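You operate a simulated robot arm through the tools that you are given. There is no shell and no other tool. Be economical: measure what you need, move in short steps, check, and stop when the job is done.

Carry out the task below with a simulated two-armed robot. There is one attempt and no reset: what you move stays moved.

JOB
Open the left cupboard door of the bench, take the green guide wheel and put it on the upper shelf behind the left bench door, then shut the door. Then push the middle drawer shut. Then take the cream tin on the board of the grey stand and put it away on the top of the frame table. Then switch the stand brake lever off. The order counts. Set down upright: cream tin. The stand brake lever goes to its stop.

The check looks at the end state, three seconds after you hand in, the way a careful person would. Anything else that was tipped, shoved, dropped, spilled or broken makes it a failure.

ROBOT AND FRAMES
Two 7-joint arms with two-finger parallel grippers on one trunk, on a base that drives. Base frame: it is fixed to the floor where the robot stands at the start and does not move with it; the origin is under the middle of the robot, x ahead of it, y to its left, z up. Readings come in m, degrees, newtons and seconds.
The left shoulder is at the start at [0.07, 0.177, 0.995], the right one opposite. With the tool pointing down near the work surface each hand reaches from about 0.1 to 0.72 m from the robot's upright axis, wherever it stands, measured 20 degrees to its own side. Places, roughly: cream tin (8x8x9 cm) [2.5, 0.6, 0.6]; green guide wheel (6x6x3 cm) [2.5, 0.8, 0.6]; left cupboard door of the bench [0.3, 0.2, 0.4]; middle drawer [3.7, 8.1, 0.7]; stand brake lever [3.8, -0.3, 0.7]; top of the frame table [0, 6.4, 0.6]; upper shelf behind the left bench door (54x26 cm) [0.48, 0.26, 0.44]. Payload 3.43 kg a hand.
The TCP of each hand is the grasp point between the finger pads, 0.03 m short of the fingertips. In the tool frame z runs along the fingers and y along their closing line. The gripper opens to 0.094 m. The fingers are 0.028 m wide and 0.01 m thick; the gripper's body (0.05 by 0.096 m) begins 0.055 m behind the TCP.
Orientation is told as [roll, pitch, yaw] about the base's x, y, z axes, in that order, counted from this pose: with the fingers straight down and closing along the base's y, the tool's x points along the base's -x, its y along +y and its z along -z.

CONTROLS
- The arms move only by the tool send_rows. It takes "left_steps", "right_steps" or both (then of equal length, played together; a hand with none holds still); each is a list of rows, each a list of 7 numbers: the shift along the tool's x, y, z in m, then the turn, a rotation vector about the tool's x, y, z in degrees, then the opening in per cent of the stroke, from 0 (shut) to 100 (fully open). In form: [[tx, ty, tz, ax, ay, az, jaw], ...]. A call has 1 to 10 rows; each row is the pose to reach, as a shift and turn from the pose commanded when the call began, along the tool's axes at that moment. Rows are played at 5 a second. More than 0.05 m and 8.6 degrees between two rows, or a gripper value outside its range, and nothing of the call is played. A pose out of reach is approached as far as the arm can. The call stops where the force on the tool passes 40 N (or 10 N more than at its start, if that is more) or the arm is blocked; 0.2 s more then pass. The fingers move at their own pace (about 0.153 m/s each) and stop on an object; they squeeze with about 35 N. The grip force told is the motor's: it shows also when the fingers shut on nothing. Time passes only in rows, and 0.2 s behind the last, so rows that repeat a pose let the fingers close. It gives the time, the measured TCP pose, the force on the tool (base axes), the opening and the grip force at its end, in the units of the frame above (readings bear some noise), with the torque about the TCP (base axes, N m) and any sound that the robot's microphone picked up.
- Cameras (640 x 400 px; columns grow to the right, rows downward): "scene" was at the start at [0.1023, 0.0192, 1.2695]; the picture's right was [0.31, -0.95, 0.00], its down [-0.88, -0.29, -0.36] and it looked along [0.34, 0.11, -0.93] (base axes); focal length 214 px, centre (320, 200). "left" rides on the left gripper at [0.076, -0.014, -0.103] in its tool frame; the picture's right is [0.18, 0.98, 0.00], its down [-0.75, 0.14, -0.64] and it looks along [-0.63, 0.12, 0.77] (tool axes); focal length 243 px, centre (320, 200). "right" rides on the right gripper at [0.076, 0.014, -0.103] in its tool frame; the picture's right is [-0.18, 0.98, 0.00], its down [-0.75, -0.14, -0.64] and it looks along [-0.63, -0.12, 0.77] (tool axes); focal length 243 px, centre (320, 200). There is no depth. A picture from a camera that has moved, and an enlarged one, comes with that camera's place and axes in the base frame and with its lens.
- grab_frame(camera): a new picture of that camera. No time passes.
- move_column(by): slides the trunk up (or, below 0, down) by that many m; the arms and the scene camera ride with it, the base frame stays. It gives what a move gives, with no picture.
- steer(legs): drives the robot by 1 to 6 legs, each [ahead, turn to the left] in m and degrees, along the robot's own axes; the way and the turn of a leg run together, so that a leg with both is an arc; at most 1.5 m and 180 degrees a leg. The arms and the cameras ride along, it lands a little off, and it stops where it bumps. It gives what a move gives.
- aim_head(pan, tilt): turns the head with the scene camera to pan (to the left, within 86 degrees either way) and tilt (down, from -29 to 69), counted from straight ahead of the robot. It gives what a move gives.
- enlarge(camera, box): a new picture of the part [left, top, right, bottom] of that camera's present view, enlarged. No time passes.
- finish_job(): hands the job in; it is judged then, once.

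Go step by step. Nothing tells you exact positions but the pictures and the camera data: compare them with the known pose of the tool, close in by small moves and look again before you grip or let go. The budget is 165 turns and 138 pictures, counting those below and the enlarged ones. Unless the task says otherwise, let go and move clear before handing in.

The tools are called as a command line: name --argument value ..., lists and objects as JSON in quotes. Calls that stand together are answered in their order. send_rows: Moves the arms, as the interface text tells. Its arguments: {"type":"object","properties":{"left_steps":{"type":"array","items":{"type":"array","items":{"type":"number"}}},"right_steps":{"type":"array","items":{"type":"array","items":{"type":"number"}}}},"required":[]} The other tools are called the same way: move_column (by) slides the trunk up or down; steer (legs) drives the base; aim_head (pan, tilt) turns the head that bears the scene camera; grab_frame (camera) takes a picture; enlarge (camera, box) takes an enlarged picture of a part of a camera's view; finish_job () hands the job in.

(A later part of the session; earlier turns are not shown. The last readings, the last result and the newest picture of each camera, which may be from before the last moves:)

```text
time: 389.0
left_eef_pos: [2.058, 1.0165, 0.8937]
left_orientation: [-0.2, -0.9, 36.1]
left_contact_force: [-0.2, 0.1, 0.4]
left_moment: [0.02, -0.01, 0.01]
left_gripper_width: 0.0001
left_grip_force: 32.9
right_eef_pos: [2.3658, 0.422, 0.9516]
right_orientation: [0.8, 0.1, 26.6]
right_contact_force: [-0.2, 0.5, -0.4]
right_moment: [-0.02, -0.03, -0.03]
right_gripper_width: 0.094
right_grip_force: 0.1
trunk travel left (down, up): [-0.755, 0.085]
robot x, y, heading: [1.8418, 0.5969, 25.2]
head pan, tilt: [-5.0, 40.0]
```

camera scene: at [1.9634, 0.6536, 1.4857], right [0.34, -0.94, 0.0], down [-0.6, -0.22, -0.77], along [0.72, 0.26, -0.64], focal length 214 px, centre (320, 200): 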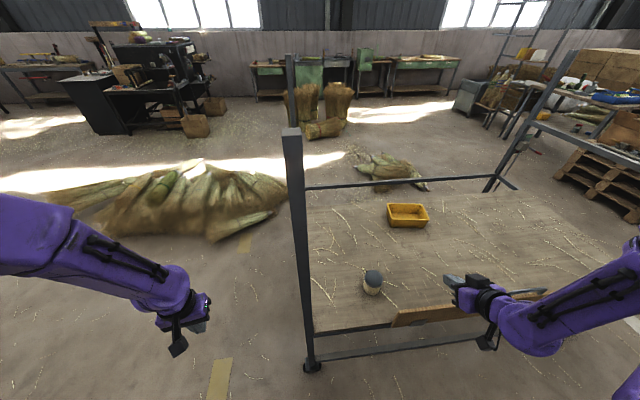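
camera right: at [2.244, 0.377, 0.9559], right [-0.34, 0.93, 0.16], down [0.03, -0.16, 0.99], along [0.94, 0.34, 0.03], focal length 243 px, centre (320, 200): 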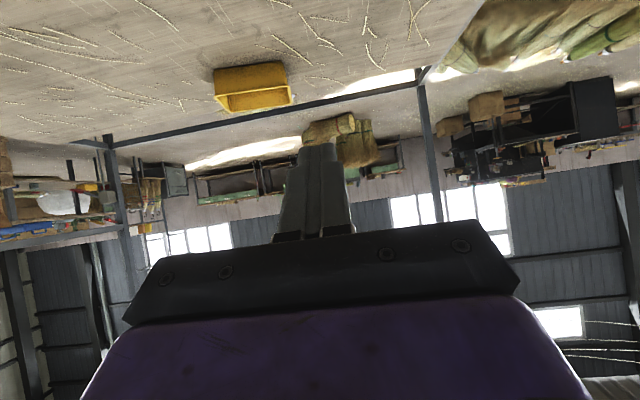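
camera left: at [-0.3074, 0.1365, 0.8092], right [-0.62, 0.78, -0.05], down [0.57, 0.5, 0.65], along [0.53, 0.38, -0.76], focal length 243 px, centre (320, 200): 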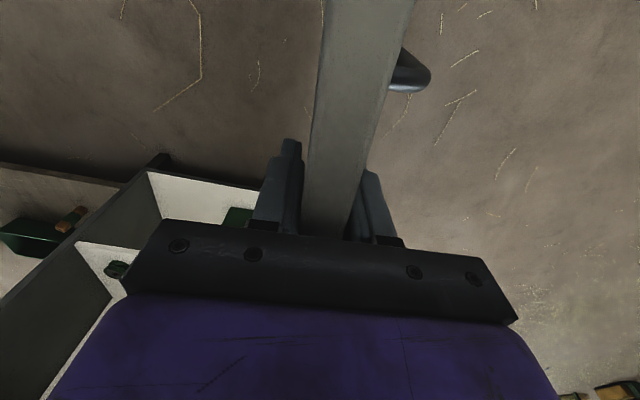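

send_rows --right_steps '[[-0.036, 0.024, 0, 0, 0, 0, 100], [-0.073, 0.048, 0, 0, 0, 0, 100], [-0.109, 0.072, 0.02, 0, 0, 0, 100], [-0.146, 0.096, 0.04, 0, 0, 0, 100], [-0.182, 0.119, 0.06, 0, 0, 0, 100]]'

grab_frame --camera "right"

```text
time: 390.2
left_eef_pos: [2.0593, 1.0172, 0.8931]
left_orientation: [-0.2, -0.8, 36.0]
left_contact_force: [0.4, 0.0, 0.6]
left_moment: [-0.02, 0.01, 0.06]
left_gripper_width: 0.0001
left_grip_force: 32.4
right_eef_pos: [2.4725, 0.6107, 0.8948]
right_orientation: [0.7, 0.2, 26.6]
right_contact_force: [-0.6, -0.6, -0.6]
right_moment: [-0.05, 0.03, 0.0]
right_gripper_width: 0.0941
right_grip_force: 0.0
trunk travel left (down, up): [-0.755, 0.085]
robot x, y, heading: [1.8383, 0.6013, 25.1]
head pan, tilt: [-5.0, 40.0]
```

```text
35 pictures are left
camera right: at [2.3996, 0.5892, 0.9979], right [-0.28, 0.96, 0.01], down [0.74, 0.21, 0.64], along [0.61, 0.18, -0.77], focal length 243 px, centre (320, 200)
```

right: 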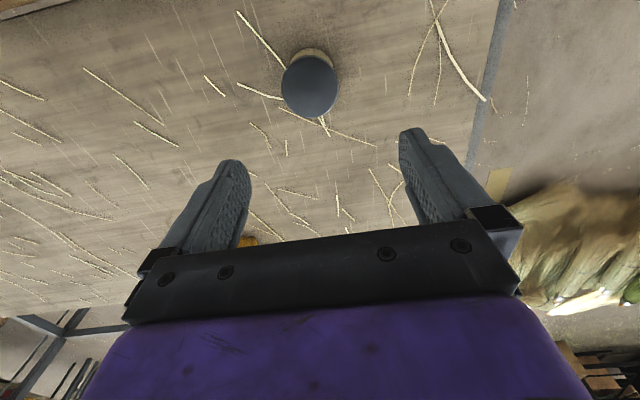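

The lid centre is at ≈[2.486,0.603]; small correction while descending to just above it.

send_rows --right_steps '[[-0.0085, -0.013, 0.03, 0, 0, 0, 100], [-0.0085, -0.013, 0.07, 0, 0, 0, 100], [-0.0085, -0.013, 0.11, 0, 0, 0, 100], [-0.0085, -0.013, 0.15, 0, 0, 0, 100]]'

grab_frame --camera "right"

```text
time: 391.2
left_eef_pos: [2.0594, 1.0173, 0.8937]
left_orientation: [-0.1, -1.0, 36.1]
left_contact_force: [0.4, 0.4, -0.2]
left_moment: [0.01, 0.0, -0.01]
left_gripper_width: 0.0
left_grip_force: 32.6
right_eef_pos: [2.4858, 0.6037, 0.7412]
right_orientation: [0.6, 0.1, 26.6]
right_contact_force: [1.4, 0.6, 0.2]
right_moment: [0.01, 0.04, 0.0]
right_gripper_width: 0.0939
right_grip_force: 0.1
trunk travel left (down, up): [-0.755, 0.085]
robot x, y, heading: [1.8398, 0.6017, 25.0]
head pan, tilt: [-5.0, 40.0]
```

```text
34 pictures are left
camera right: at [2.4131, 0.582, 0.8455], right [-0.28, 0.96, 0.01], down [0.74, 0.2, 0.64], along [0.61, 0.18, -0.77], focal length 243 px, centre (320, 200)
```

right: 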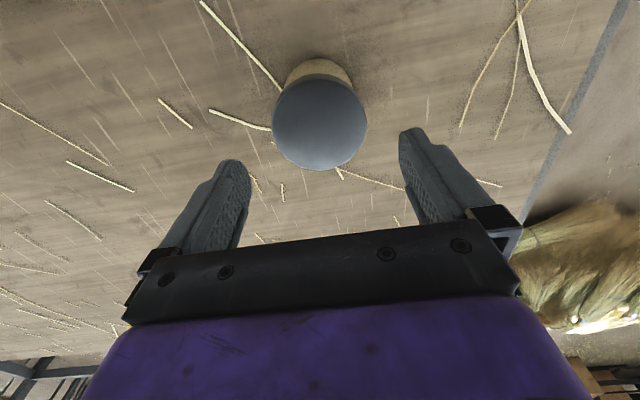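

Aligned. I descend around the tin and close.

send_rows --right_steps '[[0.001, 0, 0.035, 0, 0, 0, 100], [0.002, 0, 0.07, 0, 0, 0, 100], [0.002, 0, 0.105, 0, 0, 0, 100], [0.002, 0, 0.105, 0, 0, 0, 50], [0.002, 0, 0.105, 0, 0, 0, 50], [0.002, 0, 0.105, 0, 0, 0, 50]]'

grab_frame --camera "right"

```text
time: 392.6
left_eef_pos: [2.0591, 1.0173, 0.8942]
left_orientation: [-0.1, -1.0, 36.0]
left_contact_force: [0.3, -0.8, -0.4]
left_moment: [-0.02, 0.01, 0.02]
left_gripper_width: 0.0
left_grip_force: 33.1
right_eef_pos: [2.4825, 0.6038, 0.6356]
right_orientation: [0.8, 0.2, 26.6]
right_contact_force: [0.0, 0.4, -0.2]
right_moment: [0.01, 0.03, 0.04]
right_gripper_width: 0.0751
right_grip_force: 34.7
trunk travel left (down, up): [-0.755, 0.085]
robot x, y, heading: [1.8391, 0.5997, 25.0]
head pan, tilt: [-5.0, 40.0]
```

```text
33 pictures are left
camera right: at [2.4092, 0.5815, 0.7386], right [-0.28, 0.96, 0.01], down [0.74, 0.21, 0.64], along [0.61, 0.18, -0.77], focal length 243 px, centre (320, 200)
```

right: 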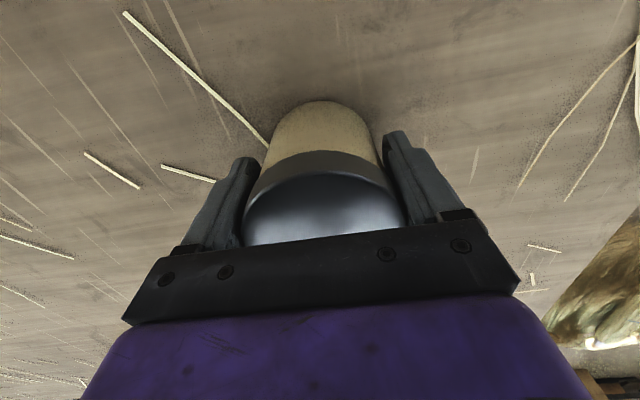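

Tin gripped (75 mm). I lift it straight up 18 cm and back away from the stand.

send_rows --right_steps '[[0, 0, -0.02, 0, 0, 0, 50], [0, 0, -0.06, 0, 0, 0, 50], [0, 0, -0.1, 0, 0, 0, 50], [0, 0, -0.14, 0, 0, 0, 50], [0, 0, -0.18, 0, 0, 0, 50]]'

steer --legs '[[-0.38, 0]]'

send_rows --right_steps '[[0.04, 0, -0.01, 0, 0, 0, 50], [0.08, 0, -0.03, 0, 0, 0, 50], [0.12, 0, -0.05, 0, 0, 0, 50], [0.16, 0, -0.07, 0, 0, 0, 50]]'

```text
time: 393.8
left_eef_pos: [2.0576, 1.0162, 0.895]
left_orientation: [-0.3, -1.2, 35.9]
left_contact_force: [0.0, -0.7, -0.3]
left_moment: [0.01, 0.01, -0.01]
left_gripper_width: 0.0001
left_grip_force: 33.2
right_eef_pos: [2.4848, 0.5983, 0.8185]
right_orientation: [0.5, 0.2, 26.6]
right_contact_force: [0.1, 0.5, -2.1]
right_moment: [-0.01, -0.02, -0.02]
right_gripper_width: 0.0751
right_grip_force: 34.5
trunk travel left (down, up): [-0.755, 0.085]
robot x, y, heading: [1.8418, 0.6017, 24.9]
head pan, tilt: [-5.0, 40.0]
```

```text
time: 396.2
left_eef_pos: [1.7151, 0.8547, 0.894]
left_orientation: [0.0, -1.0, 35.7]
left_contact_force: [-0.1, -0.3, 0.2]
left_moment: [-0.03, -0.01, 0.03]
left_gripper_width: 0.0
left_grip_force: 32.8
right_eef_pos: [2.1385, 0.4349, 0.8178]
right_orientation: [0.8, 0.2, 26.4]
right_contact_force: [0.1, -0.2, -3.0]
right_moment: [0.03, 0.0, -0.01]
right_gripper_width: 0.075
right_grip_force: 34.9
trunk travel left (down, up): [-0.755, 0.085]
robot x, y, heading: [1.4905, 0.4395, 24.7]
head pan, tilt: [-5.0, 40.0]
```

```text
time: 397.2
left_eef_pos: [1.7132, 0.8545, 0.8949]
left_orientation: [-0.2, -1.1, 35.8]
left_contact_force: [-0.1, -0.8, 0.5]
left_moment: [0.02, -0.04, -0.01]
left_gripper_width: 0.0
left_grip_force: 33.7
right_eef_pos: [1.9954, 0.363, 0.8926]
right_orientation: [0.7, 0.0, 26.4]
right_contact_force: [-0.4, -0.1, -2.4]
right_moment: [-0.01, -0.03, -0.01]
right_gripper_width: 0.0753
right_grip_force: 35.5
trunk travel left (down, up): [-0.755, 0.085]
robot x, y, heading: [1.4899, 0.4414, 24.8]
head pan, tilt: [-5.0, 40.0]
```

Tin is secure. I drive back past the sack toward the frame table.

steer --legs '[[0, 75], [0.82, 0], [0, -42], [1.12, 0], [0, 33], [1.5, 0]]'

steer --legs '[[0, 2], [1.0, 0], [0.8, 0]]'

aim_head --pan 70 --tilt 25

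grab_frame --camera "scene"

```text
time: 420.7
left_eef_pos: [1.6278, 4.0793, 0.8951]
left_orientation: [-0.3, -0.9, 100.8]
left_contact_force: [0.7, 0.6, -0.2]
left_moment: [0.0, 0.01, 0.0]
left_gripper_width: 0.0
left_grip_force: 33.2
right_eef_pos: [2.1923, 4.1277, 0.8905]
right_orientation: [0.7, 0.2, 91.4]
right_contact_force: [-0.1, -0.2, -2.0]
right_moment: [-0.03, -0.02, 0.02]
right_gripper_width: 0.075
right_grip_force: 35.0
trunk travel left (down, up): [-0.755, 0.085]
robot x, y, heading: [1.9075, 3.7031, 89.6]
head pan, tilt: [-5.0, 40.0]
```

```text
time: 430.2
left_eef_pos: [1.565, 5.8824, 0.8952]
left_orientation: [-0.2, -1.0, 102.0]
left_contact_force: [-0.6, 0.1, -0.7]
left_moment: [-0.03, -0.02, 0.0]
left_gripper_width: 0.0
left_grip_force: 32.5
right_eef_pos: [2.128, 5.943, 0.891]
right_orientation: [0.8, 0.1, 92.6]
right_contact_force: [-0.9, 0.0, -2.2]
right_moment: [-0.03, 0.02, 0.0]
right_gripper_width: 0.075
right_grip_force: 34.8
trunk travel left (down, up): [-0.755, 0.085]
robot x, y, heading: [1.8562, 5.5126, 91.1]
head pan, tilt: [-5.0, 40.0]
```

```text
time: 431.7
left_eef_pos: [1.5644, 5.8825, 0.8948]
left_orientation: [-0.2, -1.0, 102.0]
left_contact_force: [-0.5, -0.3, -0.5]
left_moment: [0.01, -0.02, 0.0]
left_gripper_width: 0.0
left_grip_force: 33.1
right_eef_pos: [2.1291, 5.944, 0.8911]
right_orientation: [0.7, 0.2, 92.6]
right_contact_force: [0.1, 0.1, -2.4]
right_moment: [-0.02, -0.02, -0.01]
right_gripper_width: 0.075
right_grip_force: 34.3
trunk travel left (down, up): [-0.755, 0.085]
robot x, y, heading: [1.8542, 5.5127, 91.0]
head pan, tilt: [70.0, 25.0]
```

```text
32 pictures are left
camera scene: at [1.7656, 5.5957, 1.5089], right [0.33, 0.95, 0.0], down [0.4, -0.14, -0.91], along [-0.86, 0.29, -0.42], focal length 214 px, centre (320, 200)
```

scene: 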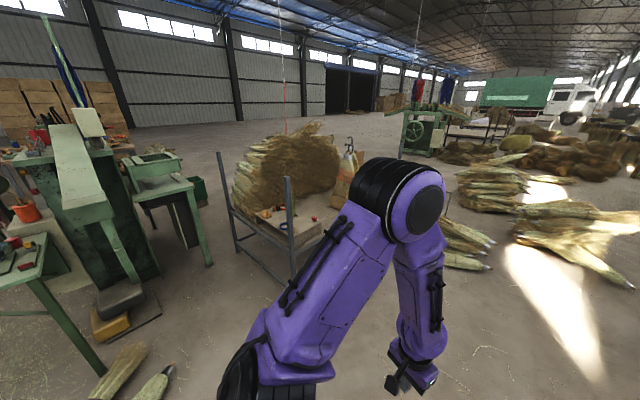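

The left arm hides part of the table. I turn to face the table and move half a metre closer for a clear look.

steer --legs '[[0, 72.5], [0.45, 0]]'

aim_head --pan 0 --tilt 35

grab_frame --camera "scene"

enlarge --camera "scene" --box '[220, 90, 420, 215]'

```text
time: 437.5
left_eef_pos: [0.9832, 5.4833, 0.8942]
left_orientation: [-0.2, -1.0, 174.1]
left_contact_force: [0.4, 0.2, -0.1]
left_moment: [-0.01, -0.02, 0.02]
left_gripper_width: 0.0
left_grip_force: 33.6
right_eef_pos: [1.0987, 6.0375, 0.89]
right_orientation: [0.6, 0.1, 164.7]
right_contact_force: [0.6, 0.1, -2.2]
right_moment: [-0.03, 0.02, -0.03]
right_gripper_width: 0.0749
right_grip_force: 35.5
trunk travel left (down, up): [-0.755, 0.085]
robot x, y, heading: [1.4225, 5.6467, 163.0]
head pan, tilt: [70.0, 25.0]
```

```text
time: 438.9
left_eef_pos: [0.9831, 5.4838, 0.8942]
left_orientation: [-0.3, -1.0, 174.1]
left_contact_force: [0.2, -0.7, 0.0]
left_moment: [-0.01, -0.02, -0.02]
left_gripper_width: 0.0002
left_grip_force: 33.2
right_eef_pos: [1.0994, 6.0381, 0.8901]
right_orientation: [0.8, 0.3, 164.8]
right_contact_force: [-0.4, -0.8, -2.0]
right_moment: [0.02, -0.01, 0.01]
right_gripper_width: 0.0749
right_grip_force: 35.0
trunk travel left (down, up): [-0.755, 0.085]
robot x, y, heading: [1.4259, 5.6418, 163.2]
head pan, tilt: [0.0, 35.0]
```

```text
31 pictures are left
camera scene: at [1.2902, 5.6871, 1.4931], right [0.29, 0.96, 0.0], down [0.55, -0.17, -0.82], along [-0.78, 0.24, -0.57], focal length 214 px, centre (320, 200)
```

scene: 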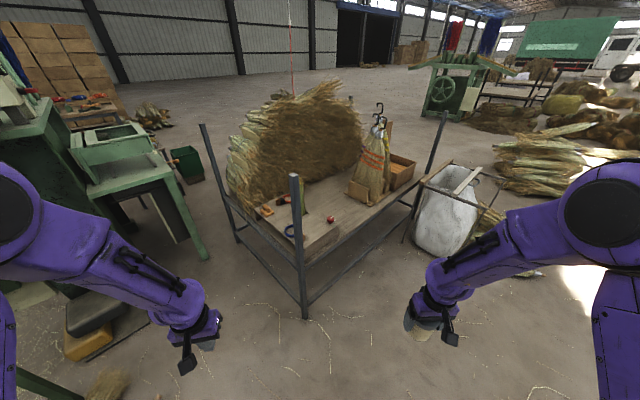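

```text
3.20 times, centred on (320, 152) of scene
camera zoom: at [1.2902, 5.6871, 1.4931], right [0.29, 0.96, 0.0], down [0.55, -0.17, -0.82], along [-0.78, 0.24, -0.57], focal length 686 px, centre (320, 352)
```

zoom: 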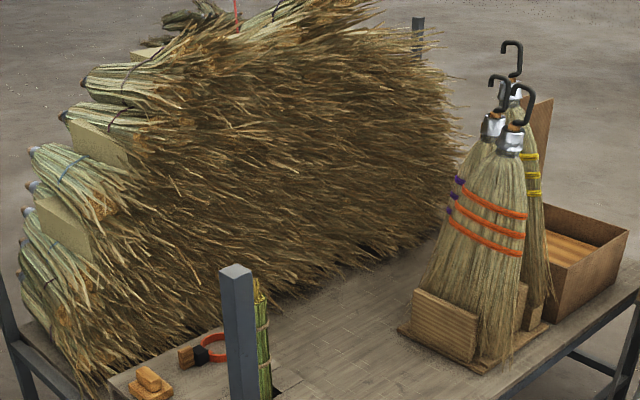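

The table top has a free spot between a red knob ([0.34,6.05]) and the brushes' stand ([0.2,6.35]); I plan the tin at ≈[0.255,6.165]. I move to the table's right side and face it.

steer --legs '[[0, -56.5], [0.61, 0], [0, 88.3]]'

aim_head --pan -10 --tilt 40

grab_frame --camera "scene"

```text
time: 448.6
left_eef_pos: [0.9733, 5.8263, 0.8942]
left_orientation: [-0.1, -1.0, -151.1]
left_contact_force: [-0.2, -0.7, -0.2]
left_moment: [0.02, 0.0, 0.0]
left_gripper_width: 0.0001
left_grip_force: 33.1
right_eef_pos: [0.7529, 6.348, 0.89]
right_orientation: [0.6, 0.1, -160.5]
right_contact_force: [-0.5, 0.5, -2.3]
right_moment: [0.01, -0.03, 0.04]
right_gripper_width: 0.0749
right_grip_force: 34.9
trunk travel left (down, up): [-0.755, 0.085]
robot x, y, heading: [1.2433, 6.2147, -161.9]
head pan, tilt: [0.0, 35.0]
```

```text
time: 449.3
left_eef_pos: [0.9738, 5.8262, 0.8954]
left_orientation: [-0.1, -0.9, -151.0]
left_contact_force: [-0.9, 0.4, -0.4]
left_moment: [0.01, 0.0, 0.0]
left_gripper_width: 0.0002
left_grip_force: 33.1
right_eef_pos: [0.7517, 6.3475, 0.8913]
right_orientation: [0.7, 0.2, -160.4]
right_contact_force: [0.4, -0.5, -2.0]
right_moment: [0.0, 0.0, 0.03]
right_gripper_width: 0.0754
right_grip_force: 35.1
trunk travel left (down, up): [-0.755, 0.085]
robot x, y, heading: [1.2436, 6.2145, -162.0]
head pan, tilt: [-10.0, 40.0]
```

```text
29 pictures are left
camera scene: at [1.1099, 6.185, 1.4856], right [-0.14, 0.99, 0.0], down [0.64, 0.09, -0.77], along [-0.76, -0.11, -0.64], focal length 214 px, centre (320, 200)
```

scene: 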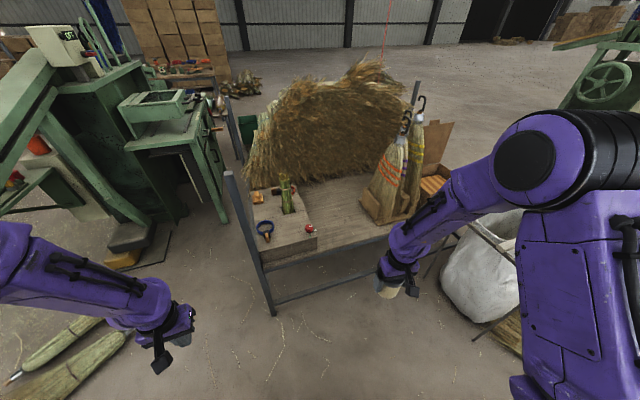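

The free spot lies between the raised block and the brushes: target ≈[0.26,6.19], straight ahead of the right hand. I lift/retract the left hand away from the table's post, then drive forward 0.3 m.

send_rows --left_steps '[[0.025, 0.005, -0.035, 0, 0, 0, 0], [0.05, 0.01, -0.07, 0, 0, 0, 0], [0.075, 0.015, -0.105, 0, 0, 0, 0], [0.1, 0.02, -0.14, 0, 0, 0, 0], [0.125, 0.025, -0.175, 0, 0, 0, 0], [0.147, 0.029, -0.21, 0, 0, 0, 0]]'

steer --legs '[[0.3, 0]]'

grab_frame --camera "scene"

```text
time: 450.7
left_eef_pos: [1.0214, 5.8433, 0.9767]
left_orientation: [-0.1, -0.6, -151.1]
left_contact_force: [-0.1, -0.1, 0.4]
left_moment: [0.04, -0.03, 0.01]
left_gripper_width: 0.0
left_grip_force: 32.3
left hand out of reach, approached as far as the arm can: row 3, 4, 5, 6
right_eef_pos: [0.7527, 6.347, 0.8899]
right_orientation: [0.7, 0.1, -160.5]
right_contact_force: [1.3, 0.1, -2.8]
right_moment: [0.01, -0.04, 0.01]
right_gripper_width: 0.0749
right_grip_force: 35.1
trunk travel left (down, up): [-0.755, 0.085]
robot x, y, heading: [1.2454, 6.2117, -162.0]
head pan, tilt: [-10.0, 40.0]
```

```text
time: 452.8
left_eef_pos: [0.729, 5.75, 0.9776]
left_orientation: [-0.1, -0.8, -151.4]
left_contact_force: [0.7, 0.2, -0.5]
left_moment: [0.02, 0.0, -0.01]
left_gripper_width: 0.0
left_grip_force: 32.8
right_eef_pos: [0.4601, 6.2567, 0.8903]
right_orientation: [0.7, 0.0, -160.8]
right_contact_force: [0.6, 0.1, -2.8]
right_moment: [0.03, -0.02, -0.01]
right_gripper_width: 0.0748
right_grip_force: 35.0
trunk travel left (down, up): [-0.755, 0.085]
robot x, y, heading: [0.9501, 6.1174, -162.4]
head pan, tilt: [-10.0, 40.0]
```

```text
28 pictures are left
camera scene: at [0.8189, 6.0923, 1.4857], right [-0.13, 0.99, 0.0], down [0.64, 0.09, -0.77], along [-0.76, -0.1, -0.64], focal length 214 px, centre (320, 200)
```

scene: 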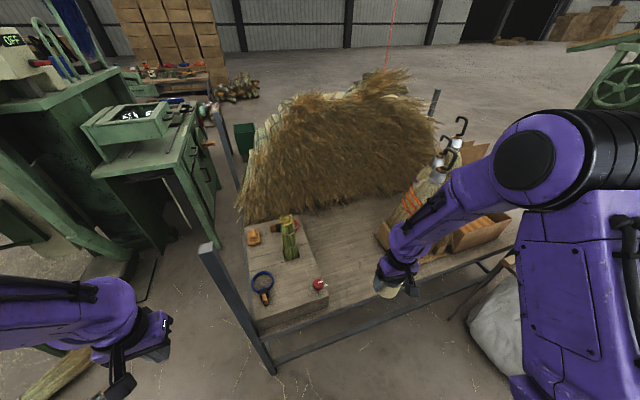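

Now I extend the arm 0.23 m over the free spot at constant height, then check.

send_rows --right_steps '[[-0.045, 0.003, 0, 0, 0, 0, 50], [-0.09, 0.005, 0, 0, 0, 0, 50], [-0.135, 0.008, 0, 0, 0, 0, 50], [-0.18, 0.01, 0, 0, 0, 0, 50], [-0.2268, 0.013, 0, 0, 0, 0, 50]]'

grab_frame --camera "scene"

grab_frame --camera "right"

```text
time: 454.0
left_eef_pos: [0.7269, 5.7478, 0.9762]
left_orientation: [0.1, -0.5, -151.4]
left_contact_force: [-0.6, -0.1, -0.5]
left_moment: [-0.02, 0.0, 0.01]
left_gripper_width: 0.0
left_grip_force: 33.3
right_eef_pos: [0.2501, 6.1702, 0.886]
right_orientation: [0.7, 0.4, -160.8]
right_contact_force: [-1.6, -1.1, -2.5]
right_moment: [0.02, -0.06, 0.0]
right_gripper_width: 0.0749
right_grip_force: 34.7
trunk travel left (down, up): [-0.755, 0.085]
robot x, y, heading: [0.9513, 6.1166, -162.3]
head pan, tilt: [-10.0, 40.0]
```

```text
27 pictures are left
camera scene: at [0.8154, 6.0914, 1.4853], right [-0.13, 0.99, 0.0], down [0.64, 0.09, -0.76], along [-0.76, -0.1, -0.64], focal length 214 px, centre (320, 200)
```

scene: 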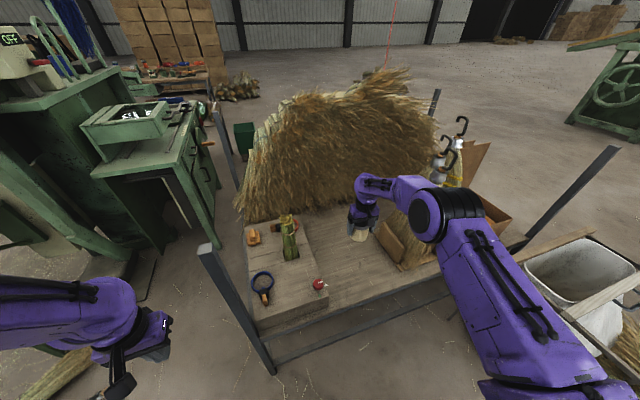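

```text
26 pictures are left
camera right: at [0.3256, 6.182, 0.9901], right [0.15, -0.99, 0.01], down [-0.77, -0.11, 0.63], along [-0.63, -0.1, -0.77], focal length 243 px, centre (320, 200)
```

right: 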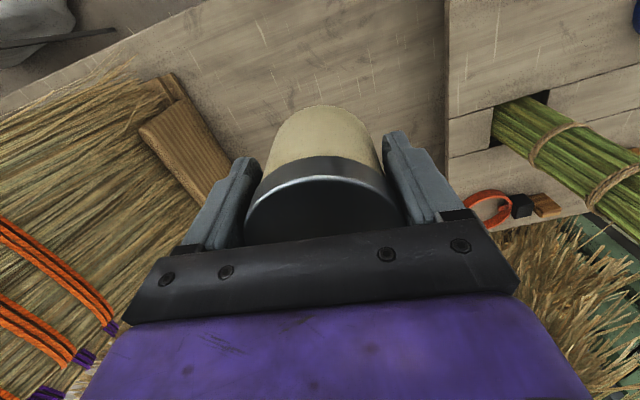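

Clearances to brushes and block look fine. I lower with the trunk, purely vertically.

move_column --by -0.19

grab_frame --camera "right"

```text
time: 456.1
left_eef_pos: [0.7277, 5.7499, 0.787]
left_orientation: [0.0, -0.7, -151.5]
left_contact_force: [-0.1, 0.3, -1.0]
left_moment: [0.01, 0.0, 0.01]
left_gripper_width: 0.0
left_grip_force: 33.1
right_eef_pos: [0.2508, 6.1703, 0.6993]
right_orientation: [0.7, 0.2, -160.8]
right_contact_force: [-0.2, -0.7, -1.8]
right_moment: [0.01, -0.02, -0.01]
right_gripper_width: 0.0749
right_grip_force: 35.2
trunk travel left (down, up): [-0.565, 0.275]
robot x, y, heading: [0.9534, 6.113, -162.5]
head pan, tilt: [-10.0, 40.0]
```

```text
25 pictures are left
camera right: at [0.3271, 6.1824, 0.8018], right [0.15, -0.99, 0.01], down [-0.76, -0.11, 0.64], along [-0.63, -0.1, -0.77], focal length 243 px, centre (320, 200)
```

right: 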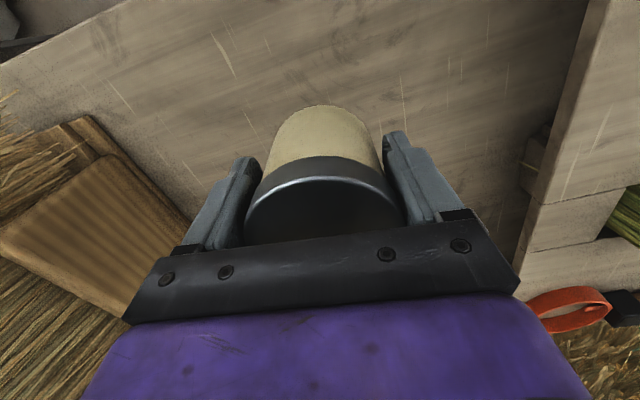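

Still free below. I descend in small steps until contact.

send_rows --right_steps '[[0, 0, 0.007, 0, 0, 0, 50], [0, 0, 0.014, 0, 0, 0, 50], [0, 0, 0.021, 0, 0, 0, 50], [0, 0, 0.028, 0, 0, 0, 50], [0, 0, 0.035, 0, 0, 0, 50]]'

```text
time: 457.3
left_eef_pos: [0.7277, 5.7492, 0.7853]
left_orientation: [0.1, -0.7, -151.4]
left_contact_force: [-0.3, 0.3, 0.3]
left_moment: [-0.01, -0.02, 0.0]
left_gripper_width: 0.0
left_grip_force: 32.5
right_eef_pos: [0.252, 6.1687, 0.664]
right_orientation: [0.7, 0.1, -160.8]
right_contact_force: [0.3, 0.0, -2.2]
right_moment: [0.02, -0.03, -0.01]
right_gripper_width: 0.0754
right_grip_force: 35.6
trunk travel left (down, up): [-0.565, 0.275]
robot x, y, heading: [0.9486, 6.1203, -162.4]
head pan, tilt: [-10.0, 40.0]
```

send_rows --right_steps '[[0, 0, 0.005, 0, 0, 0, 50], [0, 0, 0.01, 0, 0, 0, 50], [0, 0, 0.015, 0, 0, 0, 50]]'

enlarge --camera "scene" --box '[280, 160, 440, 260]'

```text
time: 458.1
left_eef_pos: [0.7298, 5.7507, 0.7867]
left_orientation: [0.0, -0.8, -151.4]
left_contact_force: [-0.4, 0.2, -0.4]
left_moment: [-0.01, 0.02, 0.0]
left_gripper_width: 0.0001
left_grip_force: 33.2
right_eef_pos: [0.2498, 6.1685, 0.65]
right_orientation: [0.6, 0.0, -160.8]
right_contact_force: [-0.6, -0.1, -2.6]
right_moment: [0.01, -0.02, 0.01]
right_gripper_width: 0.075
right_grip_force: 34.5
trunk travel left (down, up): [-0.565, 0.275]
robot x, y, heading: [0.953, 6.1201, -162.1]
head pan, tilt: [-10.0, 40.0]
```

```text
4.00 times, centred on (360, 210) of scene
camera zoom: at [0.8177, 6.092, 1.2956], right [-0.13, 0.99, 0.0], down [0.64, 0.09, -0.77], along [-0.76, -0.1, -0.64], focal length 858 px, centre (160, 160)
```

zoom: 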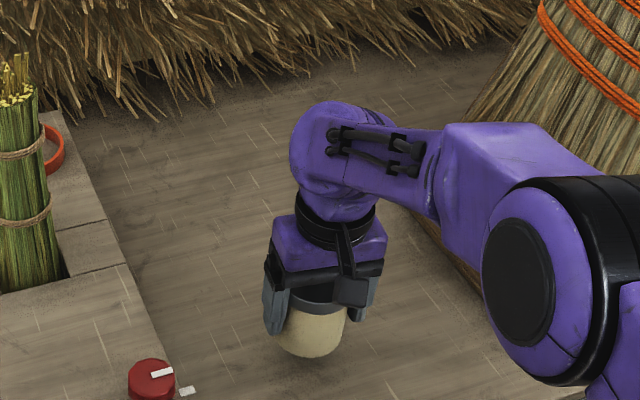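

The tin is just above the boards. I continue down in 5 mm steps.

send_rows --right_steps '[[0, 0, 0.004, 0, 0, 0, 50], [0, 0, 0.008, 0, 0, 0, 50], [0, 0, 0.012, 0, 0, 0, 50], [0, 0, 0.016, 0, 0, 0, 50], [0, 0, 0.02, 0, 0, 0, 50]]'

```text
time: 459.3
left_eef_pos: [0.7284, 5.7496, 0.7856]
left_orientation: [0.0, -0.6, -151.4]
left_contact_force: [0.1, 0.9, -0.2]
left_moment: [0.02, 0.02, 0.0]
left_gripper_width: 0.0
left_grip_force: 33.2
right_eef_pos: [0.2512, 6.1687, 0.6279]
right_orientation: [0.7, 0.1, -160.9]
right_contact_force: [0.6, -1.0, -2.3]
right_moment: [0.08, -0.02, 0.0]
right_gripper_width: 0.0753
right_grip_force: 35.2
trunk travel left (down, up): [-0.565, 0.275]
robot x, y, heading: [0.9532, 6.1159, -162.4]
head pan, tilt: [-10.0, 40.0]
```

send_rows --right_steps '[[0, 0, 0.004, 0, 0, 0, 50], [0, 0, 0.008, 0, 0, 0, 50], [0, 0, 0.012, 0, 0, 0, 50], [0, 0, 0.016, 0, 0, 0, 50], [0, 0, 0.02, 0, 0, 0, 50]]'

enlarge --camera "scene" --box '[280, 160, 440, 260]'

```text
time: 460.5
left_eef_pos: [0.7284, 5.75, 0.7854]
left_orientation: [-0.1, -0.7, -151.4]
left_contact_force: [-0.6, -0.7, 0.8]
left_moment: [0.0, 0.03, 0.03]
left_gripper_width: 0.0
left_grip_force: 33.1
right_eef_pos: [0.2517, 6.1673, 0.6071]
right_orientation: [0.7, 0.2, -160.7]
right_contact_force: [0.1, -0.3, -2.8]
right_moment: [0.03, -0.03, 0.02]
right_gripper_width: 0.0751
right_grip_force: 35.1
trunk travel left (down, up): [-0.565, 0.275]
robot x, y, heading: [0.9565, 6.115, -162.5]
head pan, tilt: [-10.0, 40.0]
```

```text
4.00 times, centred on (360, 210) of scene
camera zoom: at [0.8177, 6.092, 1.2955], right [-0.13, 0.99, 0.0], down [0.64, 0.09, -0.77], along [-0.76, -0.1, -0.64], focal length 858 px, centre (160, 160)
```

zoom: 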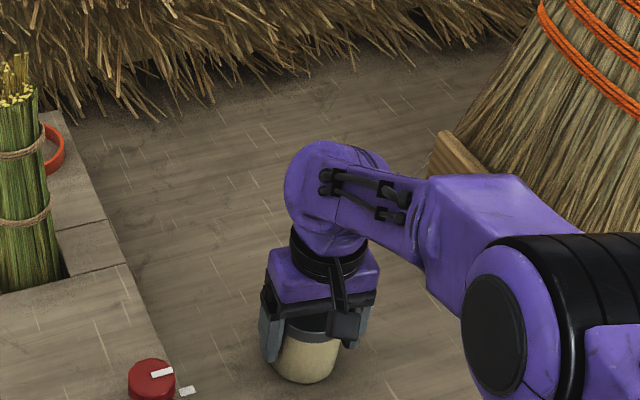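

send_rows --right_steps '[[0, 0, 0.004, 0, 0, 0, 50], [0, 0, 0.008, 0, 0, 0, 50], [0, 0, 0.012, 0, 0, 0, 50], [0, 0, 0.016, 0, 0, 0, 50], [0, 0, 0.02, 0, 0, 0, 50]]'

```text
time: 461.7
left_eef_pos: [0.7318, 5.7491, 0.7876]
left_orientation: [-0.2, -0.9, -151.4]
left_contact_force: [-0.7, -0.1, 0.9]
left_moment: [0.02, -0.03, 0.02]
left_gripper_width: 0.0
left_grip_force: 33.0
right_eef_pos: [0.2536, 6.1662, 0.5929]
right_orientation: [0.6, -0.3, -160.8]
right_contact_force: [-2.9, 1.0, 31.1]
right_moment: [0.72, 0.57, 0.03]
right_gripper_width: 0.0754
right_grip_force: 35.1
trunk travel left (down, up): [-0.565, 0.275]
robot x, y, heading: [0.9507, 6.1166, -162.1]
head pan, tilt: [-10.0, 40.0]
```

Contact with the table top. I relieve the load, open, and lift the hand straight up.

send_rows --right_steps '[[0, 0, -0.005, 0, 0, 0, 50], [0, 0, -0.006, 0, 0, 0, 90], [0, 0, -0.006, 0, 0, 0, 100], [0, 0, -0.006, 0, 0, 0, 100], [0, 0, -0.03, 0, 0, 0, 100], [0, 0, -0.06, 0, 0, 0, 100], [0, 0, -0.1, 0, 0, 0, 100], [0, 0, -0.14, 0, 0, 0, 100]]'

grab_frame --camera "right"

```text
time: 463.5
left_eef_pos: [0.7295, 5.7486, 0.7883]
left_orientation: [-0.2, -0.8, -151.4]
left_contact_force: [1.1, 0.0, 0.3]
left_moment: [0.02, 0.0, 0.02]
left_gripper_width: 0.0003
left_grip_force: 33.2
right_eef_pos: [0.2518, 6.1685, 0.7277]
right_orientation: [0.6, 0.2, -160.8]
right_contact_force: [0.2, -0.5, 0.2]
right_moment: [-0.03, -0.03, 0.0]
right_gripper_width: 0.094
right_grip_force: 0.1
trunk travel left (down, up): [-0.565, 0.275]
robot x, y, heading: [0.9496, 6.1182, -162.4]
head pan, tilt: [-10.0, 40.0]
```

```text
22 pictures are left
camera right: at [0.3277, 6.1814, 0.8308], right [0.15, -0.99, 0.01], down [-0.76, -0.11, 0.64], along [-0.63, -0.1, -0.77], focal length 243 px, centre (320, 200)
```

right: 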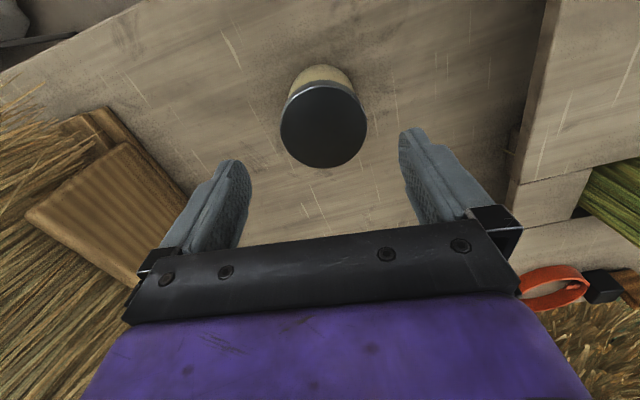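

The tin stands upright on the table. I raise, retract and back off, then drive toward the stand's far right end where the brake lever is.

move_column --by 0.2

send_rows --right_steps '[[0.045, 0, 0, 0, 0, 0, 60], [0.09, 0, 0, 0, 0, 0, 20], [0.135, 0, 0, 0, 0, 0, 0], [0.18, 0, 0, 0, 0, 0, 0]]'

steer --legs '[[-0.45, 0]]'

enlarge --camera "scene" --box '[220, 120, 460, 270]'

```text
time: 465.7
left_eef_pos: [0.728, 5.7485, 0.9859]
left_orientation: [0.0, -0.7, -151.5]
left_contact_force: [0.0, -0.2, -0.3]
left_moment: [-0.05, 0.02, 0.04]
left_gripper_width: 0.0
left_grip_force: 33.3
right_eef_pos: [0.2511, 6.1678, 0.9256]
right_orientation: [0.7, 0.2, -160.8]
right_contact_force: [-0.6, -0.4, 0.5]
right_moment: [0.0, -0.02, 0.01]
right_gripper_width: 0.0942
right_grip_force: 0.1
trunk travel left (down, up): [-0.765, 0.075]
robot x, y, heading: [0.9496, 6.1166, -162.3]
head pan, tilt: [-10.0, 40.0]
```

```text
time: 466.7
left_eef_pos: [0.7311, 5.7504, 0.9868]
left_orientation: [-0.1, -0.9, -151.4]
left_contact_force: [0.1, 0.6, -0.1]
left_moment: [0.02, 0.02, -0.02]
left_gripper_width: 0.0
left_grip_force: 33.3
right_eef_pos: [0.4233, 6.2302, 0.9294]
right_orientation: [0.6, 0.1, -160.8]
right_contact_force: [1.1, -0.7, -1.1]
right_moment: [-0.06, 0.04, 0.03]
right_gripper_width: 0.0001
right_grip_force: 33.1
trunk travel left (down, up): [-0.765, 0.075]
robot x, y, heading: [0.9517, 6.1202, -162.1]
head pan, tilt: [-10.0, 40.0]
```

```text
time: 469.4
left_eef_pos: [1.1553, 5.8856, 0.9863]
left_orientation: [0.0, -0.7, -151.2]
left_contact_force: [0.1, 0.1, 0.3]
left_moment: [0.04, 0.04, -0.02]
left_gripper_width: 0.0
left_grip_force: 33.5
right_eef_pos: [0.8469, 6.3629, 0.9282]
right_orientation: [0.7, 0.3, -160.6]
right_contact_force: [-0.3, 0.7, 0.8]
right_moment: [0.0, -0.01, 0.01]
right_gripper_width: 0.0
right_grip_force: 33.0
trunk travel left (down, up): [-0.765, 0.075]
robot x, y, heading: [1.3754, 6.2515, -162.1]
head pan, tilt: [-10.0, 40.0]
```

```text
2.67 times, centred on (340, 195) of scene
camera zoom: at [1.2437, 6.2279, 1.4955], right [-0.14, 0.99, 0.0], down [0.64, 0.09, -0.77], along [-0.76, -0.1, -0.64], focal length 572 px, centre (267, 213)
```

zoom: 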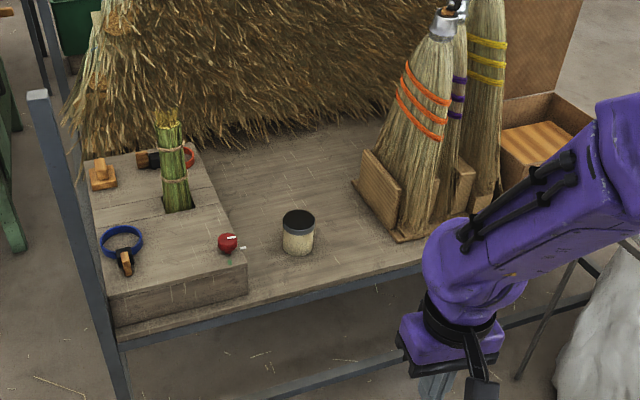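

The tin is well placed. Now the drive to the stand's right end.

steer --legs '[[0, 98.7], [1.4, 0], [0, -27], [1.4, 0], [1.4, 0], [0, -31.4]]'

steer --legs '[[1.18, 0], [0, 46], [0.8, 0], [0, 14.5]]'

```text
time: 496.7
left_eef_pos: [2.0809, 1.7632, 0.987]
left_orientation: [-0.3, -0.7, -110.8]
left_contact_force: [-0.3, -0.1, 0.1]
left_moment: [0.03, -0.01, 0.0]
left_gripper_width: 0.0
left_grip_force: 33.9
right_eef_pos: [1.5358, 1.9284, 0.9285]
right_orientation: [0.7, 0.2, -120.2]
right_contact_force: [0.4, -0.4, -0.2]
right_moment: [0.01, 0.02, 0.0]
right_gripper_width: 0.0001
right_grip_force: 33.1
trunk travel left (down, up): [-0.765, 0.075]
robot x, y, heading: [2.0131, 2.1885, -121.6]
head pan, tilt: [-10.0, 40.0]
```

```text
time: 509.6
left_eef_pos: [1.9413, 0.2298, 0.9857]
left_orientation: [0.0, -0.6, -52.5]
left_contact_force: [-0.1, 0.5, 0.0]
left_moment: [0.02, -0.01, -0.03]
left_gripper_width: 0.0001
left_grip_force: 33.0
right_eef_pos: [1.5154, -0.149, 0.9283]
right_orientation: [0.7, 0.2, -61.9]
right_contact_force: [0.3, -0.1, 0.3]
right_moment: [-0.01, 0.02, 0.0]
right_gripper_width: 0.0
right_grip_force: 32.5
trunk travel left (down, up): [-0.765, 0.075]
robot x, y, heading: [1.5419, 0.3942, -63.5]
head pan, tilt: [-10.0, 40.0]
```

steer --legs '[[0, 2.3], [1.25, 0], [1.2, 0], [0, 90]]'

aim_head --pan 15 --tilt 25

grab_frame --camera "scene"

```text
time: 526.1
left_eef_pos: [2.9071, -1.4033, 0.987]
left_orientation: [0.0, -0.7, 41.1]
left_contact_force: [0.5, 0.5, -0.3]
left_moment: [-0.03, -0.01, 0.0]
left_gripper_width: 0.0
left_grip_force: 33.4
right_eef_pos: [3.3102, -1.8031, 0.9296]
right_orientation: [0.6, 0.1, 31.6]
right_contact_force: [0.6, 0.3, -0.7]
right_moment: [0.04, -0.03, 0.03]
right_gripper_width: 0.0
right_grip_force: 32.9
trunk travel left (down, up): [-0.765, 0.075]
robot x, y, heading: [2.7694, -1.8069, 30.1]
head pan, tilt: [-10.0, 40.0]
```

```text
time: 527.0
left_eef_pos: [2.9068, -1.4018, 0.9865]
left_orientation: [-0.1, -0.7, 41.1]
left_contact_force: [0.4, -0.1, 0.1]
left_moment: [0.01, 0.0, 0.01]
left_gripper_width: 0.0
left_grip_force: 32.8
right_eef_pos: [3.3108, -1.8047, 0.928]
right_orientation: [0.6, 0.1, 31.7]
right_contact_force: [0.9, -0.1, -0.4]
right_moment: [-0.01, -0.03, -0.01]
right_gripper_width: 0.0001
right_grip_force: 32.7
trunk travel left (down, up): [-0.765, 0.075]
robot x, y, heading: [2.7686, -1.8082, 30.0]
head pan, tilt: [15.0, 25.0]
```

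```text
20 pictures are left
camera scene: at [2.8769, -1.7173, 1.5189], right [0.71, -0.71, 0.0], down [-0.3, -0.3, -0.91], along [0.64, 0.64, -0.42], focal length 214 px, centre (320, 200)
```

scene: 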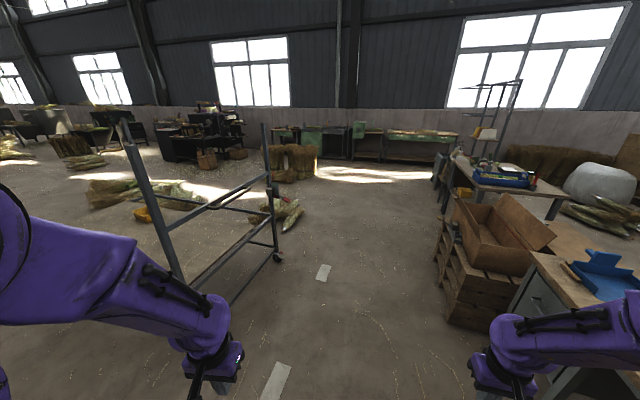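

enlarge --camera "scene" --box '[200, 120, 360, 220]'

```text
4.00 times, centred on (280, 170) of scene
camera zoom: at [2.8769, -1.7173, 1.5189], right [0.71, -0.71, 0.0], down [-0.3, -0.3, -0.91], along [0.64, 0.64, -0.42], focal length 858 px, centre (480, 320)
```

zoom: 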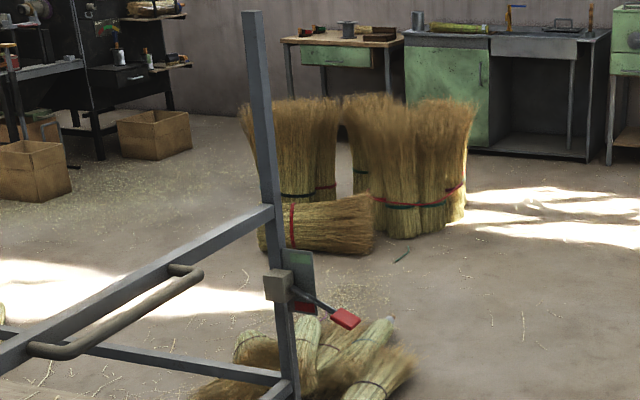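

I see the brake unit on the back-right post: a pivot box, a green and a red mark, and a lever with a red grip pointing out. I drive closer to look.

steer --legs '[[0, 4], [1.3, 0], [0, 72]]'

aim_head --pan 0 --tilt 40

grab_frame --camera "scene"

```text
time: 537.1
left_eef_pos: [3.4433, -0.8555, 0.985]
left_orientation: [0.0, -0.8, 119.7]
left_contact_force: [-0.9, 0.2, -1.3]
left_moment: [-0.01, 0.03, 0.01]
left_gripper_width: 0.0
left_grip_force: 33.6
right_eef_pos: [3.9181, -0.54, 0.9285]
right_orientation: [0.7, 0.1, 110.3]
right_contact_force: [-0.6, 0.2, -0.1]
right_moment: [0.01, -0.01, 0.01]
right_gripper_width: 0.0
right_grip_force: 32.8
trunk travel left (down, up): [-0.765, 0.075]
robot x, y, heading: [3.814, -1.0685, 108.6]
head pan, tilt: [15.0, 25.0]
```

```text
time: 537.8
left_eef_pos: [3.4437, -0.8546, 0.9861]
left_orientation: [0.0, -0.7, 119.6]
left_contact_force: [-0.4, 0.7, 0.4]
left_moment: [0.02, -0.01, 0.0]
left_gripper_width: 0.0
left_grip_force: 33.2
right_eef_pos: [3.9181, -0.5391, 0.9306]
right_orientation: [0.6, 0.1, 110.2]
right_contact_force: [0.1, 1.1, -0.5]
right_moment: [-0.02, 0.0, -0.01]
right_gripper_width: 0.0
right_grip_force: 32.6
trunk travel left (down, up): [-0.765, 0.075]
robot x, y, heading: [3.8152, -1.0692, 108.7]
head pan, tilt: [0.0, 40.0]
```

```text
18 pictures are left
camera scene: at [3.7715, -0.9412, 1.4957], right [0.95, 0.32, 0.0], down [0.21, -0.61, -0.77], along [-0.25, 0.73, -0.64], focal length 214 px, centre (320, 200)
```

scene: 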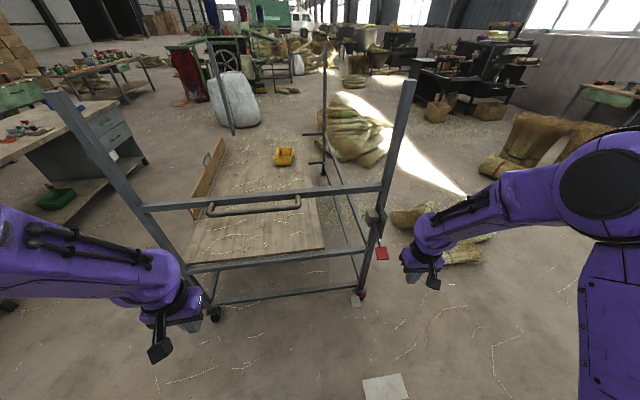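

enlarge --camera "scene" --box '[330, 180, 430, 280]'

```text
4.00 times, centred on (380, 230) of scene
camera zoom: at [3.7715, -0.9412, 1.4957], right [0.95, 0.32, 0.0], down [0.21, -0.61, -0.77], along [-0.25, 0.73, -0.64], focal length 858 px, centre (80, 80)
```

zoom: 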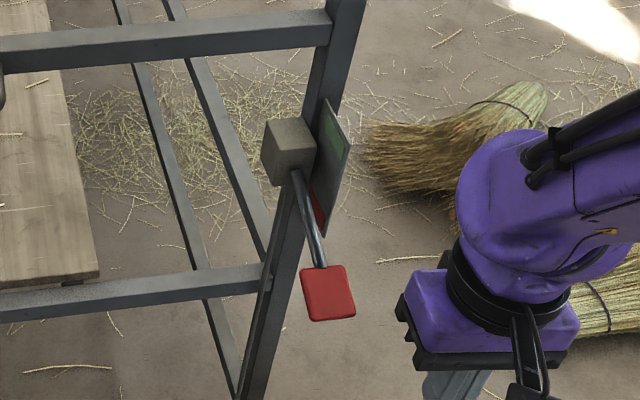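

The lever's red grip is at ≈[3.839,-0.347,0.76], at the red (lower) mark, with green above: "off" means lifting it to the upper stop. I lower the trunk and turn the right hand level, fingers ahead, to get under the grip.

move_column --by -0.35

send_rows --right_steps '[[0, 0, -0.005, 0, -8.4, 0, 0], [0, 0, -0.01, 0, -16.8, 0, 0], [0, 0, -0.015, 0, -25.2, 0, 0], [-0.01, 0, -0.02, 0, -33.6, 0, 0], [-0.02, 0, -0.03, 0, -42, 0, 0], [-0.03, 0, -0.04, 0, -50.4, 0, 0], [-0.04, 0, -0.05, 0, -58.8, 0, 0], [-0.05, 0, -0.06, 0, -67.2, 0, 0], [-0.05, 0, -0.06, 0, -75.6, 0, 0], [-0.05, 0, -0.06, 0, -80, 0, 0]]'

grab_frame --camera "scene"

```text
time: 541.2
left_eef_pos: [3.4455, -0.8555, 0.6365]
left_orientation: [0.0, -0.8, 119.6]
left_contact_force: [-0.2, 0.1, -0.2]
left_moment: [-0.02, 0.05, 0.02]
left_gripper_width: 0.0
left_grip_force: 33.1
right_eef_pos: [3.9192, -0.539, 0.5784]
right_orientation: [0.7, 0.1, 110.3]
right_contact_force: [-0.6, 0.0, 0.0]
right_moment: [0.01, 0.01, 0.0]
right_gripper_width: 0.0
right_grip_force: 32.7
trunk travel left (down, up): [-0.415, 0.425]
robot x, y, heading: [3.814, -1.0701, 108.6]
head pan, tilt: [0.0, 40.0]
```

```text
time: 543.5
left_eef_pos: [3.4445, -0.8549, 0.6355]
left_orientation: [0.0, -0.7, 119.5]
left_contact_force: [-0.4, 0.9, 0.0]
left_moment: [0.02, 0.01, -0.03]
left_gripper_width: 0.0002
left_grip_force: 32.8
right_eef_pos: [3.901, -0.4913, 0.6381]
right_orientation: [3.8, -79.9, 106.2]
right_contact_force: [-0.4, -0.6, -0.8]
right_moment: [0.04, -0.01, 0.02]
right_gripper_width: 0.0
right_grip_force: 32.6
trunk travel left (down, up): [-0.415, 0.425]
robot x, y, heading: [3.8158, -1.073, 108.7]
head pan, tilt: [0.0, 40.0]
```

```text
16 pictures are left
camera scene: at [3.7716, -0.9411, 1.1456], right [0.95, 0.32, 0.0], down [0.21, -0.61, -0.77], along [-0.25, 0.73, -0.64], focal length 214 px, centre (320, 200)
```

scene: 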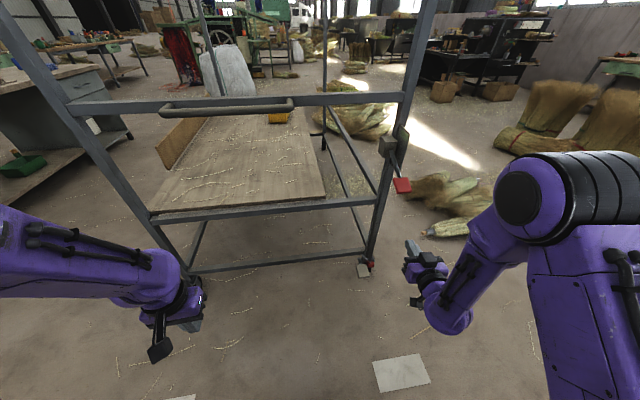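

Triangulated grip ≈[3.84,-0.34,0.75]. I move the hand forward below it.

send_rows --right_steps '[[-0.01, 0.002, 0.035, 0, 0, 0, 0], [-0.02, 0.005, 0.07, 0, 0, 0, 0], [-0.03, 0.007, 0.105, 0, 0, 0, 0], [-0.04, 0.01, 0.14, 0, 0, 0, 0]]'

grab_frame --camera "right"

enlarge --camera "scene" --box '[340, 120, 460, 220]'

```text
time: 544.5
left_eef_pos: [3.4446, -0.8542, 0.6362]
left_orientation: [0.0, -0.6, 119.6]
left_contact_force: [0.2, 0.1, 0.2]
left_moment: [-0.01, 0.0, -0.03]
left_gripper_width: 0.0
left_grip_force: 33.6
right_eef_pos: [3.842, -0.3577, 0.6537]
right_orientation: [3.5, -79.7, 106.6]
right_contact_force: [0.1, 0.6, 0.6]
right_moment: [-0.01, -0.02, -0.02]
right_gripper_width: 0.0002
right_grip_force: 33.1
trunk travel left (down, up): [-0.415, 0.425]
robot x, y, heading: [3.8202, -1.0718, 108.9]
head pan, tilt: [0.0, 40.0]
```

```text
15 pictures are left
camera right: at [3.867, -0.4712, 0.5982], right [-0.93, -0.31, 0.19], down [0.31, -0.42, 0.85], along [-0.18, 0.86, 0.48], focal length 243 px, centre (320, 200)
```

right: 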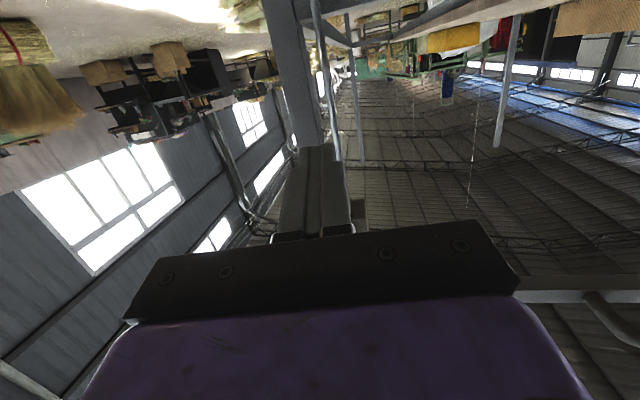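

```text
4.00 times, centred on (400, 170) of scene
camera zoom: at [3.7716, -0.9408, 1.1455], right [0.95, 0.32, 0.0], down [0.21, -0.61, -0.77], along [-0.25, 0.73, -0.64], focal length 858 px, centre (0, 320)
```

zoom: 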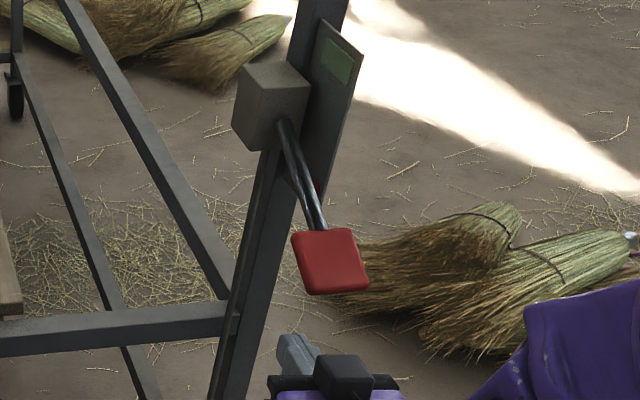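

The fingers are right under the grip. I advance 2 cm and raise the trunk to lift the lever.

send_rows --right_steps '[[-0.003, 0, 0.01, 0, 0, 0, 0], [-0.006, 0, 0.02, 0, 0, 0, 0]]'

move_column --by 0.1

enlarge --camera "scene" --box '[340, 140, 460, 240]'

```text
time: 545.0
left_eef_pos: [3.444, -0.8543, 0.6367]
left_orientation: [-0.2, -0.6, 119.6]
left_contact_force: [-1.3, -0.5, 0.1]
left_moment: [0.0, 0.01, 0.01]
left_gripper_width: 0.0
left_grip_force: 32.8
right_eef_pos: [3.8358, -0.3399, 0.6578]
right_orientation: [4.0, -79.8, 106.3]
right_contact_force: [0.4, -0.2, 0.0]
right_moment: [-0.02, 0.02, 0.03]
right_gripper_width: 0.0002
right_grip_force: 32.5
trunk travel left (down, up): [-0.415, 0.425]
robot x, y, heading: [3.8157, -1.073, 108.8]
head pan, tilt: [0.0, 40.0]
```

```text
time: 546.4
left_eef_pos: [3.444, -0.8546, 0.737]
left_orientation: [0.0, -0.7, 119.6]
left_contact_force: [-0.3, -0.1, -0.6]
left_moment: [0.0, 0.0, 0.01]
left_gripper_width: 0.0001
left_grip_force: 33.3
right_eef_pos: [3.8351, -0.3372, 0.7573]
right_orientation: [4.1, -79.9, 106.2]
right_contact_force: [1.7, -0.5, -1.1]
right_moment: [0.1, 0.06, 0.02]
right_gripper_width: 0.0
right_grip_force: 32.6
trunk travel left (down, up): [-0.515, 0.325]
robot x, y, heading: [3.8192, -1.0685, 108.7]
head pan, tilt: [0.0, 40.0]
```

```text
4.00 times, centred on (400, 190) of scene
camera zoom: at [3.7717, -0.9408, 1.2456], right [0.95, 0.32, 0.0], down [0.21, -0.61, -0.77], along [-0.25, 0.73, -0.64], focal length 858 px, centre (0, 240)
```

zoom: 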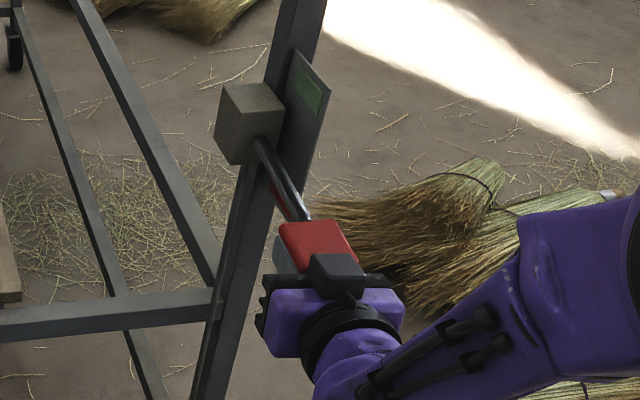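

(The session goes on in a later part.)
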